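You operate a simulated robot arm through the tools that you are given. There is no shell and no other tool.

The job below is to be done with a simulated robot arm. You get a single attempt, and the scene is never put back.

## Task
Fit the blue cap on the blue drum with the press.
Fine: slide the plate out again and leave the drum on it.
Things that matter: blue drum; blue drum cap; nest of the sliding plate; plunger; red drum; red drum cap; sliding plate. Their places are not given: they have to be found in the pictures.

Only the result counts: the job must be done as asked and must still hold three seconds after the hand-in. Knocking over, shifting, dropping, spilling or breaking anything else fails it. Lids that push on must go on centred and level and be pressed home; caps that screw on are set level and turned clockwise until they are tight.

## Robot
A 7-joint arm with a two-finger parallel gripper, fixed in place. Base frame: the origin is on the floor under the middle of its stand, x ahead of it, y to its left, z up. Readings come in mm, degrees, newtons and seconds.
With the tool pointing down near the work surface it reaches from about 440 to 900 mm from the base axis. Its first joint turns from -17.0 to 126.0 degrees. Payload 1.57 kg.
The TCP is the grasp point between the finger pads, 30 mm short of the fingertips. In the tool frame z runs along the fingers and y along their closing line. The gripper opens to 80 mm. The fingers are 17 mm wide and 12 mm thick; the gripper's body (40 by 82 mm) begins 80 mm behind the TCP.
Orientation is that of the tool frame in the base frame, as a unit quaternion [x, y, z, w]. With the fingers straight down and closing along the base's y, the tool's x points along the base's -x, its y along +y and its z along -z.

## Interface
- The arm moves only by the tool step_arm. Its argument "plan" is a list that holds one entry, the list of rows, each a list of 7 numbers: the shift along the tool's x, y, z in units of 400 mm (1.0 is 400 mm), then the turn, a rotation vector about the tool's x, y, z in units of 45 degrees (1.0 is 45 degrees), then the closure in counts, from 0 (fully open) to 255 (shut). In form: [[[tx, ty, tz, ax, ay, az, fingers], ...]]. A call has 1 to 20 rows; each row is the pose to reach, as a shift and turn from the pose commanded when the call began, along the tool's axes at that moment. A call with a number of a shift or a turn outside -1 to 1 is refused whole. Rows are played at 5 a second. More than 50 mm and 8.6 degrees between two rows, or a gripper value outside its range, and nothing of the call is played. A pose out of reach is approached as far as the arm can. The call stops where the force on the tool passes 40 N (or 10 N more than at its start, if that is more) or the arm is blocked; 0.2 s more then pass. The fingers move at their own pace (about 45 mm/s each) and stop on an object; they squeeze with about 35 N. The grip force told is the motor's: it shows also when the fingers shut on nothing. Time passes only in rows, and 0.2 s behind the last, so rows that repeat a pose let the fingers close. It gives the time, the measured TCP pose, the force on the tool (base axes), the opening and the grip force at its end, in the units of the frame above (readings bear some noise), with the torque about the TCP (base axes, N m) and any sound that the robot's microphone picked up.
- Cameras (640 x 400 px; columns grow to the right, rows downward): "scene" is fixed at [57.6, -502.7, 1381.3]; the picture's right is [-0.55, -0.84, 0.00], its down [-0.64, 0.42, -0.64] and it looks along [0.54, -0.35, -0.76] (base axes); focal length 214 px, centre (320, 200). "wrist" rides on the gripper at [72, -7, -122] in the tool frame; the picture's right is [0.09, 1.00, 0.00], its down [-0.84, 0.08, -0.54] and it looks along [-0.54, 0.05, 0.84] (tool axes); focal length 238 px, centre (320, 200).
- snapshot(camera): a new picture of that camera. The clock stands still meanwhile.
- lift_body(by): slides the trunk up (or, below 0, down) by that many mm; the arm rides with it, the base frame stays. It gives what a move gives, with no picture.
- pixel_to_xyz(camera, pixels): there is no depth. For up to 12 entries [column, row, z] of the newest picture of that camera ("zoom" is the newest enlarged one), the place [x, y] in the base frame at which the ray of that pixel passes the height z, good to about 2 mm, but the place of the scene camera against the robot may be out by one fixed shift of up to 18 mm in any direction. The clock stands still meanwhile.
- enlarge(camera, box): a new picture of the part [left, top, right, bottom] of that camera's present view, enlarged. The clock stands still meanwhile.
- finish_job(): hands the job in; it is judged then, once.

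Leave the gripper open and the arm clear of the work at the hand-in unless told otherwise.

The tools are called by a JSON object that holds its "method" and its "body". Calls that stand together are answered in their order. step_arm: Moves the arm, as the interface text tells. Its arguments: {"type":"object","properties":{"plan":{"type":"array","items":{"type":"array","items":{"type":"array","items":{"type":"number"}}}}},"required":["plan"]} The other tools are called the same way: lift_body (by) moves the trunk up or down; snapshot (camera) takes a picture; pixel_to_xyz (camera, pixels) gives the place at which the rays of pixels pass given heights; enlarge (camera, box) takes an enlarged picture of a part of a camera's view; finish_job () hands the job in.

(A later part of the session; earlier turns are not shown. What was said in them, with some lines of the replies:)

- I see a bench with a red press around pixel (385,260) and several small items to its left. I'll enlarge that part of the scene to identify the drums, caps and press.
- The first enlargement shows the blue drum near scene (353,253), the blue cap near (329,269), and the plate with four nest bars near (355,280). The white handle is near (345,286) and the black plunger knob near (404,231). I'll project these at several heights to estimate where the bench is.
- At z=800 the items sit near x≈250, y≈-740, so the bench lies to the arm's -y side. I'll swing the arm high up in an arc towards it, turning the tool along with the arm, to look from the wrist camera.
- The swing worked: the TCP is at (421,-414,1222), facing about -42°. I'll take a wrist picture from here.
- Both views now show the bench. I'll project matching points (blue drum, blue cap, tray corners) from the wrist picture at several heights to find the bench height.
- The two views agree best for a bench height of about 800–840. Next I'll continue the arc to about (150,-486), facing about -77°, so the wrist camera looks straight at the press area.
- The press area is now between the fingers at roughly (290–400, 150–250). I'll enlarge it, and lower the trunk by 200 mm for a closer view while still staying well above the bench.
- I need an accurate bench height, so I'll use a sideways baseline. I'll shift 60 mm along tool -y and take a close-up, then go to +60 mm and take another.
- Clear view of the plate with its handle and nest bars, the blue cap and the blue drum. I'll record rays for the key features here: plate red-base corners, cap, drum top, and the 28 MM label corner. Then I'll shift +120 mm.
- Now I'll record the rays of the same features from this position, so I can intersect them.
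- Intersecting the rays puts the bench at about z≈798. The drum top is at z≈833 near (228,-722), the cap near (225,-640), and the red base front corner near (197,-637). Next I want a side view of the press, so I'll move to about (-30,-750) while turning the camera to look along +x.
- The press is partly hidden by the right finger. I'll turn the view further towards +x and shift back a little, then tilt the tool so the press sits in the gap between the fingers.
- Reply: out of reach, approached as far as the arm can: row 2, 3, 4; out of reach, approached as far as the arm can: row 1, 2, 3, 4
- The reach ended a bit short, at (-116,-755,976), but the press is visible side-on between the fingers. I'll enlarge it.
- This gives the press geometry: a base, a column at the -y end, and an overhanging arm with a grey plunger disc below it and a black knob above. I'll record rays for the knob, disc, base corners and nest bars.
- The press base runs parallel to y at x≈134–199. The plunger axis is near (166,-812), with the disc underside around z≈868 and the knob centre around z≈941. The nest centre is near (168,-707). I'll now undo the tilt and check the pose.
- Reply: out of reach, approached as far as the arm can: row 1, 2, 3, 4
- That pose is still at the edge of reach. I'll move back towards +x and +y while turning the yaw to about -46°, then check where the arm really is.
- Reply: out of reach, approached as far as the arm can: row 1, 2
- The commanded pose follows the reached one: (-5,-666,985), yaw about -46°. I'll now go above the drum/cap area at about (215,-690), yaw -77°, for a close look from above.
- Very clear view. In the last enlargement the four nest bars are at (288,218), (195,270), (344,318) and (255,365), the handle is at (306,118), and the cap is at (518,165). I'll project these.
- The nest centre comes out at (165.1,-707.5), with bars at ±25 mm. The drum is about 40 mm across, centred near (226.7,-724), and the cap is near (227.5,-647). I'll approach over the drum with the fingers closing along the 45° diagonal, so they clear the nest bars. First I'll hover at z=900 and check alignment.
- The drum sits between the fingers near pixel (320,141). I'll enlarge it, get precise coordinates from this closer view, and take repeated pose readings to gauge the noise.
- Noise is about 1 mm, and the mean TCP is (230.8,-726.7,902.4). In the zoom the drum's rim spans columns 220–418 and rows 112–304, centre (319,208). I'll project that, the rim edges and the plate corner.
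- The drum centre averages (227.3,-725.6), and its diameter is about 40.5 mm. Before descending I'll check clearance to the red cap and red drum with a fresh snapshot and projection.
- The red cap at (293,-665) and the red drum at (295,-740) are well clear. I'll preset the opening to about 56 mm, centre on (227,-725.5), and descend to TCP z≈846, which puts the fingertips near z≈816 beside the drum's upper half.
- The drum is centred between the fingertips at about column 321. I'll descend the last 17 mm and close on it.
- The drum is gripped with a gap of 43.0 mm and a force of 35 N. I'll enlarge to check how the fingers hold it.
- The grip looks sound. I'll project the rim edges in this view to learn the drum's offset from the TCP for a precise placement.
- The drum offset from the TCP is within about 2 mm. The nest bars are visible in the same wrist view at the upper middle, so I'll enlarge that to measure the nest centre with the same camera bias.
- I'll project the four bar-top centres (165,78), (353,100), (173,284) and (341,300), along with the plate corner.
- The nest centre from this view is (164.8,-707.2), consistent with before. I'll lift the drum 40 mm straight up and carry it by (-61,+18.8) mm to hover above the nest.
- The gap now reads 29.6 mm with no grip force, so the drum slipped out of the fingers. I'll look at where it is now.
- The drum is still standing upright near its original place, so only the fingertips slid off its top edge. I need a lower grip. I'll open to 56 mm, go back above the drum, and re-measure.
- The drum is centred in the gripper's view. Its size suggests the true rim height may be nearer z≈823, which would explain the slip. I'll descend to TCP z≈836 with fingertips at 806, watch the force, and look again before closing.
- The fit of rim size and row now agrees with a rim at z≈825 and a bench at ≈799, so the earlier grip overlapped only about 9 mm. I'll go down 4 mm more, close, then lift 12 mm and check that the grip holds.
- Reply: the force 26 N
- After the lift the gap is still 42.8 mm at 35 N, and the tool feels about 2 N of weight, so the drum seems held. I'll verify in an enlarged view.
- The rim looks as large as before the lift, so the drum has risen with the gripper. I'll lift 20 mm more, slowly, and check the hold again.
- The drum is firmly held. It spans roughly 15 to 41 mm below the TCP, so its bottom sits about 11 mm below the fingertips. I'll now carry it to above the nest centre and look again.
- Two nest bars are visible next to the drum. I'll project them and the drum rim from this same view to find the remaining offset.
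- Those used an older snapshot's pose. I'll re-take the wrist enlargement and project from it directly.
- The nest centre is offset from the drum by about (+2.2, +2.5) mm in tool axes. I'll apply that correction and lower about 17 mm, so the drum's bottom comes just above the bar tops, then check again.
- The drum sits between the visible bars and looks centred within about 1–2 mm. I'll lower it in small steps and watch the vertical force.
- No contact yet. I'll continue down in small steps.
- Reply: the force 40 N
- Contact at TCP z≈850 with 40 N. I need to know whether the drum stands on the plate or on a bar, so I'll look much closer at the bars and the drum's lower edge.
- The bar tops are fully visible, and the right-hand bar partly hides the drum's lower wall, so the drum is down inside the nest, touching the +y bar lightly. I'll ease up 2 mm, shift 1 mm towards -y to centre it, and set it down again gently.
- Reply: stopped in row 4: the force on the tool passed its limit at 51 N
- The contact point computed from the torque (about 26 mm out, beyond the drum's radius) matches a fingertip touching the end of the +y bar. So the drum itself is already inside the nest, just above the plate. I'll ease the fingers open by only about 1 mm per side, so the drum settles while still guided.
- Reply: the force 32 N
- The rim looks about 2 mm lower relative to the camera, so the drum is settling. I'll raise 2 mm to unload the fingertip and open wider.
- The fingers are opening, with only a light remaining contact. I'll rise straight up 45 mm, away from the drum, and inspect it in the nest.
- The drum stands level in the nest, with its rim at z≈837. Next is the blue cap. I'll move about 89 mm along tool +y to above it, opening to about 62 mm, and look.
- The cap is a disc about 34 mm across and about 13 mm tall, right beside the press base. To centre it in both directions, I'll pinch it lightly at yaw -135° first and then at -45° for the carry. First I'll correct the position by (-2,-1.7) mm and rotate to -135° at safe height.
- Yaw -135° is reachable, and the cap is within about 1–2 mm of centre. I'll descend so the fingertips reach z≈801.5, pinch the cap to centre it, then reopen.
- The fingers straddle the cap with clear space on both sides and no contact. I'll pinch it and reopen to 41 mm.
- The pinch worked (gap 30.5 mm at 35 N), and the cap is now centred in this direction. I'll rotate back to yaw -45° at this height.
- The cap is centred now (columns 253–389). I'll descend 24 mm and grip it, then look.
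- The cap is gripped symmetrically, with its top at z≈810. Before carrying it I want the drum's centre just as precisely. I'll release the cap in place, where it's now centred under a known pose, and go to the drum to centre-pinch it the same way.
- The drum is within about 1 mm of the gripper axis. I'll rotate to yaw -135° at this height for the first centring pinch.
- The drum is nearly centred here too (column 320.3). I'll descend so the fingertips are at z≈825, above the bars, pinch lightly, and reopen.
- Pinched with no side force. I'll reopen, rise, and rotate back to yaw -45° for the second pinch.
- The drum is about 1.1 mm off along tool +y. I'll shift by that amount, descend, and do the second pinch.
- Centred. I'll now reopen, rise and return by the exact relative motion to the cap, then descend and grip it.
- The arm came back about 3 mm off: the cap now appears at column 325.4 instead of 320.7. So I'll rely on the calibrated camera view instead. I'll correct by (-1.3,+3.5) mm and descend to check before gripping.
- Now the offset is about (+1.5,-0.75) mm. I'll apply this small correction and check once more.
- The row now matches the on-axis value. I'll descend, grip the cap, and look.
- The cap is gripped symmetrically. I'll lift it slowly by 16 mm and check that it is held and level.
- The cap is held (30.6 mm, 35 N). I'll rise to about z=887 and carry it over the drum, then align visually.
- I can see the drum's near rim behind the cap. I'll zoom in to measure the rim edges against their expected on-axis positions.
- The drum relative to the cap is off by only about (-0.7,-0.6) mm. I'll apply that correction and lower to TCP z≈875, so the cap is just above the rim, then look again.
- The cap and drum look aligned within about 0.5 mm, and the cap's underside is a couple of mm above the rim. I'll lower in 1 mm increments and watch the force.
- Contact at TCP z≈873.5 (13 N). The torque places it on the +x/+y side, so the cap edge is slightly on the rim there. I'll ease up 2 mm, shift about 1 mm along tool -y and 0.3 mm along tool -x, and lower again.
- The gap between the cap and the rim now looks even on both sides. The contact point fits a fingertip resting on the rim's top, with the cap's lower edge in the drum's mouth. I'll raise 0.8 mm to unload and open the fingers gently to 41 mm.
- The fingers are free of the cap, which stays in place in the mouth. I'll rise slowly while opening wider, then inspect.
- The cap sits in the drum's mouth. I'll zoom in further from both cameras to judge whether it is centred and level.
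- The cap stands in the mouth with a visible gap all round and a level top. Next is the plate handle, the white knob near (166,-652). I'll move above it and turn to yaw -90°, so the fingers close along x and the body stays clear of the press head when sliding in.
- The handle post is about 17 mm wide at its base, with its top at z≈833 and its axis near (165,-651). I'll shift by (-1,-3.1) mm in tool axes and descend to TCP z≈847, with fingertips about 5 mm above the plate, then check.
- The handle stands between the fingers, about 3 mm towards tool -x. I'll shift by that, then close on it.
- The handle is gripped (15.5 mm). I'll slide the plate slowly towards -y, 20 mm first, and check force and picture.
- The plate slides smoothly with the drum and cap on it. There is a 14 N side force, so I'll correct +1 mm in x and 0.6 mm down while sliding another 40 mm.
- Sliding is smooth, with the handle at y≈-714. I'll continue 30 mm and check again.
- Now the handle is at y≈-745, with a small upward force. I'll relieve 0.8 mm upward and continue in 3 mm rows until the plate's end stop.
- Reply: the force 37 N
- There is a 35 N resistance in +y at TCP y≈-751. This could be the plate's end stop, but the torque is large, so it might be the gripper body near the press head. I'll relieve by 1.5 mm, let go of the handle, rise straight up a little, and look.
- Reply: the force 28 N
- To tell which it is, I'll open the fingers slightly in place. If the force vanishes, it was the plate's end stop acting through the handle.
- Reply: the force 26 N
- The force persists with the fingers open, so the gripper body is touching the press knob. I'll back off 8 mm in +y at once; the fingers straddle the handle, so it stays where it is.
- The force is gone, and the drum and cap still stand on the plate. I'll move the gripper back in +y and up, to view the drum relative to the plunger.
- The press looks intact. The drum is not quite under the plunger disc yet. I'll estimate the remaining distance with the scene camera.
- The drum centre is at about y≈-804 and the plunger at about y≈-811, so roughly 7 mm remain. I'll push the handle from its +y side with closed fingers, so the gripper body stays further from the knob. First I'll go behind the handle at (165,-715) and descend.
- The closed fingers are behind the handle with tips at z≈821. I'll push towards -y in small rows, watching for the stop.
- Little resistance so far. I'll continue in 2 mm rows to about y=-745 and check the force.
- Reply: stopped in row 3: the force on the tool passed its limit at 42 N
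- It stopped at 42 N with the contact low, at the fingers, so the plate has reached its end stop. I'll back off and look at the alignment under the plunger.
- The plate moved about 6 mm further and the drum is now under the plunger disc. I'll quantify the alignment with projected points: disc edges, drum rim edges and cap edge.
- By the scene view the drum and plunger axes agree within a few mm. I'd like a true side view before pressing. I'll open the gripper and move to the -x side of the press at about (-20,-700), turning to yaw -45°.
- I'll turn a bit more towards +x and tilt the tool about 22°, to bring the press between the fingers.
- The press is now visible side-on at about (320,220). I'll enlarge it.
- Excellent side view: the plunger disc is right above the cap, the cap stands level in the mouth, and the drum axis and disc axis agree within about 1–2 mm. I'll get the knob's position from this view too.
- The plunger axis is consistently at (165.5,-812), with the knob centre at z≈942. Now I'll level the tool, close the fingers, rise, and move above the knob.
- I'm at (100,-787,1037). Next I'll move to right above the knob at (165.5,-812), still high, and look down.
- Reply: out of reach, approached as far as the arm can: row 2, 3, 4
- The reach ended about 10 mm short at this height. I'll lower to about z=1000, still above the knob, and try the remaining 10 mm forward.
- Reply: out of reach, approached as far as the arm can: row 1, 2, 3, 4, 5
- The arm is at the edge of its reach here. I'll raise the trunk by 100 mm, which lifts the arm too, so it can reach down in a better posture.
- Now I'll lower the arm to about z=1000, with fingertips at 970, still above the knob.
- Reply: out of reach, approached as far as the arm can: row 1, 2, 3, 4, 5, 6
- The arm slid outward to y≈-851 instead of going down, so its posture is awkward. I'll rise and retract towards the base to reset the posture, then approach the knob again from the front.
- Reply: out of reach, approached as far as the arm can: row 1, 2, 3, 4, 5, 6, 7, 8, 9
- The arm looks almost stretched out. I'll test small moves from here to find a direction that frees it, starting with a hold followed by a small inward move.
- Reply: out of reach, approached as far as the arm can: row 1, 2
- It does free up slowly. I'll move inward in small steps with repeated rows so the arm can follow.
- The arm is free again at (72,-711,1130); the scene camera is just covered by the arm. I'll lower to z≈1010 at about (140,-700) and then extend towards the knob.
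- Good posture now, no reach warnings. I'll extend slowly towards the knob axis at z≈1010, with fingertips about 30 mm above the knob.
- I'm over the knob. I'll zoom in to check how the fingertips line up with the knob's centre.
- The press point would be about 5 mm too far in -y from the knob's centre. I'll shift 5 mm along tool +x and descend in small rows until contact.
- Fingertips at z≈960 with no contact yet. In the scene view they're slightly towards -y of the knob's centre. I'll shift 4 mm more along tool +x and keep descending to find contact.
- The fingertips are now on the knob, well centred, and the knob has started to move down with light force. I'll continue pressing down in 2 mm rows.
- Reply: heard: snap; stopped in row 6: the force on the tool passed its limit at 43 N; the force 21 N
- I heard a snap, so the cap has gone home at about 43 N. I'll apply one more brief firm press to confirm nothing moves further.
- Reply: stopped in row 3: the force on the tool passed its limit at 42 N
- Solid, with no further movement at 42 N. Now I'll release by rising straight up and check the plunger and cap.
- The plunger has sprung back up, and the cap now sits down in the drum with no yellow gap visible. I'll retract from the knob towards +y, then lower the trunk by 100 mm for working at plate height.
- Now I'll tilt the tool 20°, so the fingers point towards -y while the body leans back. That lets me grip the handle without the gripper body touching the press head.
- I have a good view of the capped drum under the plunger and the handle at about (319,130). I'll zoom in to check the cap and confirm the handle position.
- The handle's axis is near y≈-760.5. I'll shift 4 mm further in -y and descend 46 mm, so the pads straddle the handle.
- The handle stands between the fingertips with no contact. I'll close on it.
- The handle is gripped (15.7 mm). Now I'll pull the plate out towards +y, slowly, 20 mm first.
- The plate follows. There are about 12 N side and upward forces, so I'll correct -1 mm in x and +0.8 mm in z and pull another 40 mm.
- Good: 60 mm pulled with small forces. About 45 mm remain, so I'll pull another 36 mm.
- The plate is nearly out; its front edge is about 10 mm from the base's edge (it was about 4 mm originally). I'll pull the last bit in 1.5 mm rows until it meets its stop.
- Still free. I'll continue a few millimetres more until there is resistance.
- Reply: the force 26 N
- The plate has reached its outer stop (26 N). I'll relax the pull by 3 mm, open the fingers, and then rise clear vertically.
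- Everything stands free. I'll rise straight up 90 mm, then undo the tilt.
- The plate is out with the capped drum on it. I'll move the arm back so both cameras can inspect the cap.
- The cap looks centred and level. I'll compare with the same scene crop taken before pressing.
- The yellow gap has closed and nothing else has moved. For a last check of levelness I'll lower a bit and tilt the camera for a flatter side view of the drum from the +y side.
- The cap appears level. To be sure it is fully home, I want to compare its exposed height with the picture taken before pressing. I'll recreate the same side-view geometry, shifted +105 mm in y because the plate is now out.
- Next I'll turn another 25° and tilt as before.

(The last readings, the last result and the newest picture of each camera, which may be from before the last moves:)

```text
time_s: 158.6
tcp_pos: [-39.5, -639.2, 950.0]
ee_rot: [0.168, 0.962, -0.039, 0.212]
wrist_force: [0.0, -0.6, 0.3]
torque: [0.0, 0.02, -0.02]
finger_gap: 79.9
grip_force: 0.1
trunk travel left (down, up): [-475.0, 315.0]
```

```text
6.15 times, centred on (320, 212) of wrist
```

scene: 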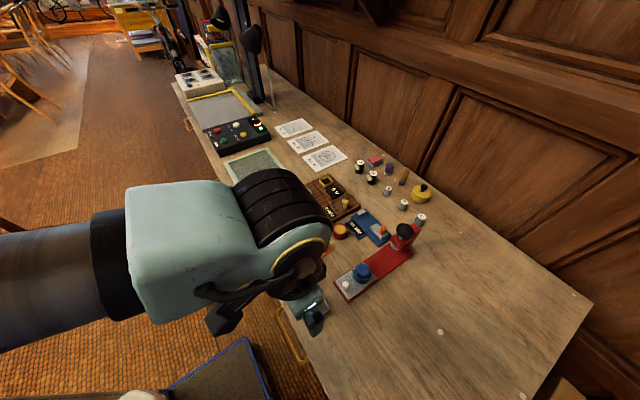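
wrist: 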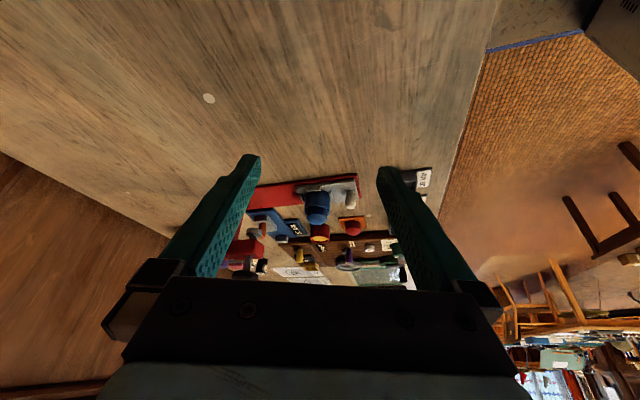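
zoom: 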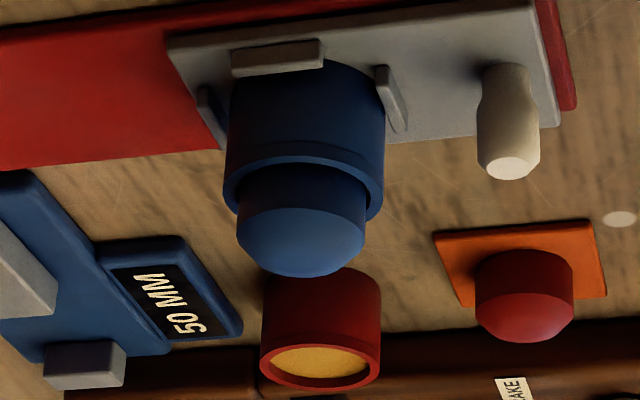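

In the same geometry, the cap's exposed wall is now clearly shorter (about 2 mm lower than before pressing). The cap is level and concentric with the rim within a fraction of a millimetre, and the red drum and red cap are untouched. I'll move the arm up and away before handing in.

{"method": "step_arm", "body": {"plan": [[[0, 0, -0.03, 0, 0.15, 0, 0], [0, 0, -0.06, 0, 0.3, 0, 0], [0, 0, -0.09, 0, 0.45, 0, 0], [0, 0, -0.12, 0, 0.55, 0, 0], [0, 0, -0.12, 0, 0.55, 0, 0]]]}}

{"method": "step_arm", "body": {"plan": [[[0.01, 0.06, -0.04, 0, 0, 0.15, 0], [0.02, 0.12, -0.08, 0, 0, 0.3, 0], [0.03, 0.18, -0.12, 0, 0, 0.45, 0], [0.04, 0.24, -0.15, 0, 0, 0.6, 0], [0.05, 0.3, -0.15, 0, 0, 0.75, 0], [0.05, 0.3, -0.15, 0, 0, 0.75, 0]]]}}

{"method": "snapshot", "body": {"camera": "scene"}}

{"method": "snapshot", "body": {"camera": "wrist"}}

```text
time_s: 159.8
tcp_pos: [-59.9, -630.5, 994.2]
ee_rot: [0.172, 0.985, -0.002, 0.0]
wrist_force: [0.2, -0.7, -0.1]
torque: [0.02, 0.0, 0.0]
finger_gap: 79.7
grip_force: 0.1
trunk travel left (down, up): [-475.0, 315.0]
```

```text
time_s: 161.2
tcp_pos: [-37.4, -512.9, 1055.8]
ee_rot: [0.451, 0.892, -0.002, 0.001]
wrist_force: [-0.1, 0.4, 0.2]
torque: [0.03, -0.01, 0.03]
finger_gap: 80.2
grip_force: 0.0
trunk travel left (down, up): [-475.0, 315.0]
```

```text
taken
```

scene: 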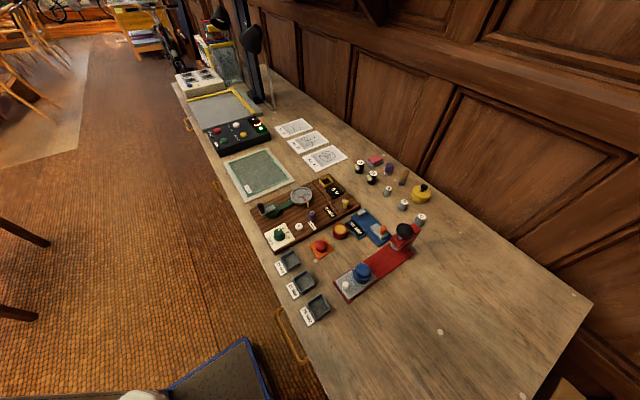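

```text
taken
```

wrist: 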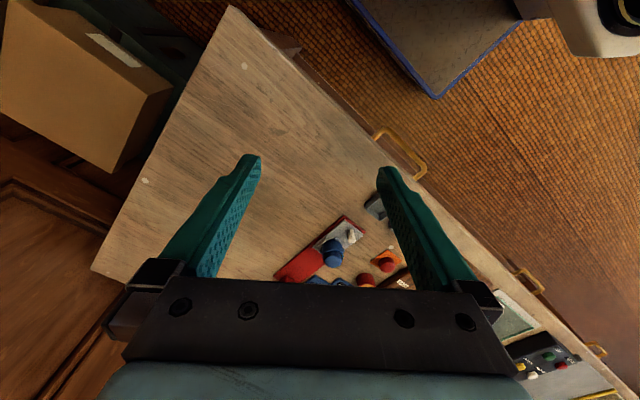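

The final check shows the plate slid out and the blue drum standing on it with the blue cap pressed on. Everything else is in its original place, the gripper is open, and the arm is clear. I'm handing the job in.

{"method": "finish_job", "body": {}}

```text
The job is handed in.
```

I fitted the blue cap on the blue drum with the press, slid the plate back out to its stop, and left the drum standing on it. I've handed the job in but don't have the result.

- **Cap:** I heard a snap at about 43 N on the press. A second press to 42 N moved nothing further. Afterwards the cap looked level and centred. It sat about 2 mm lower than before pressing, though it still stands proud of the rim.
- **First lift:** the drum slipped out of the fingers on my first try. It stayed upright, and I picked it up again with a lower grip.
- **Contact with the press:** while sliding the plate in, the gripper body pushed against the press head with about 35 N. The press looked undamaged and worked normally afterwards.
- **Everything else:** the red drum, red cap and other items are where they were. The gripper is open and the arm is clear of the work.
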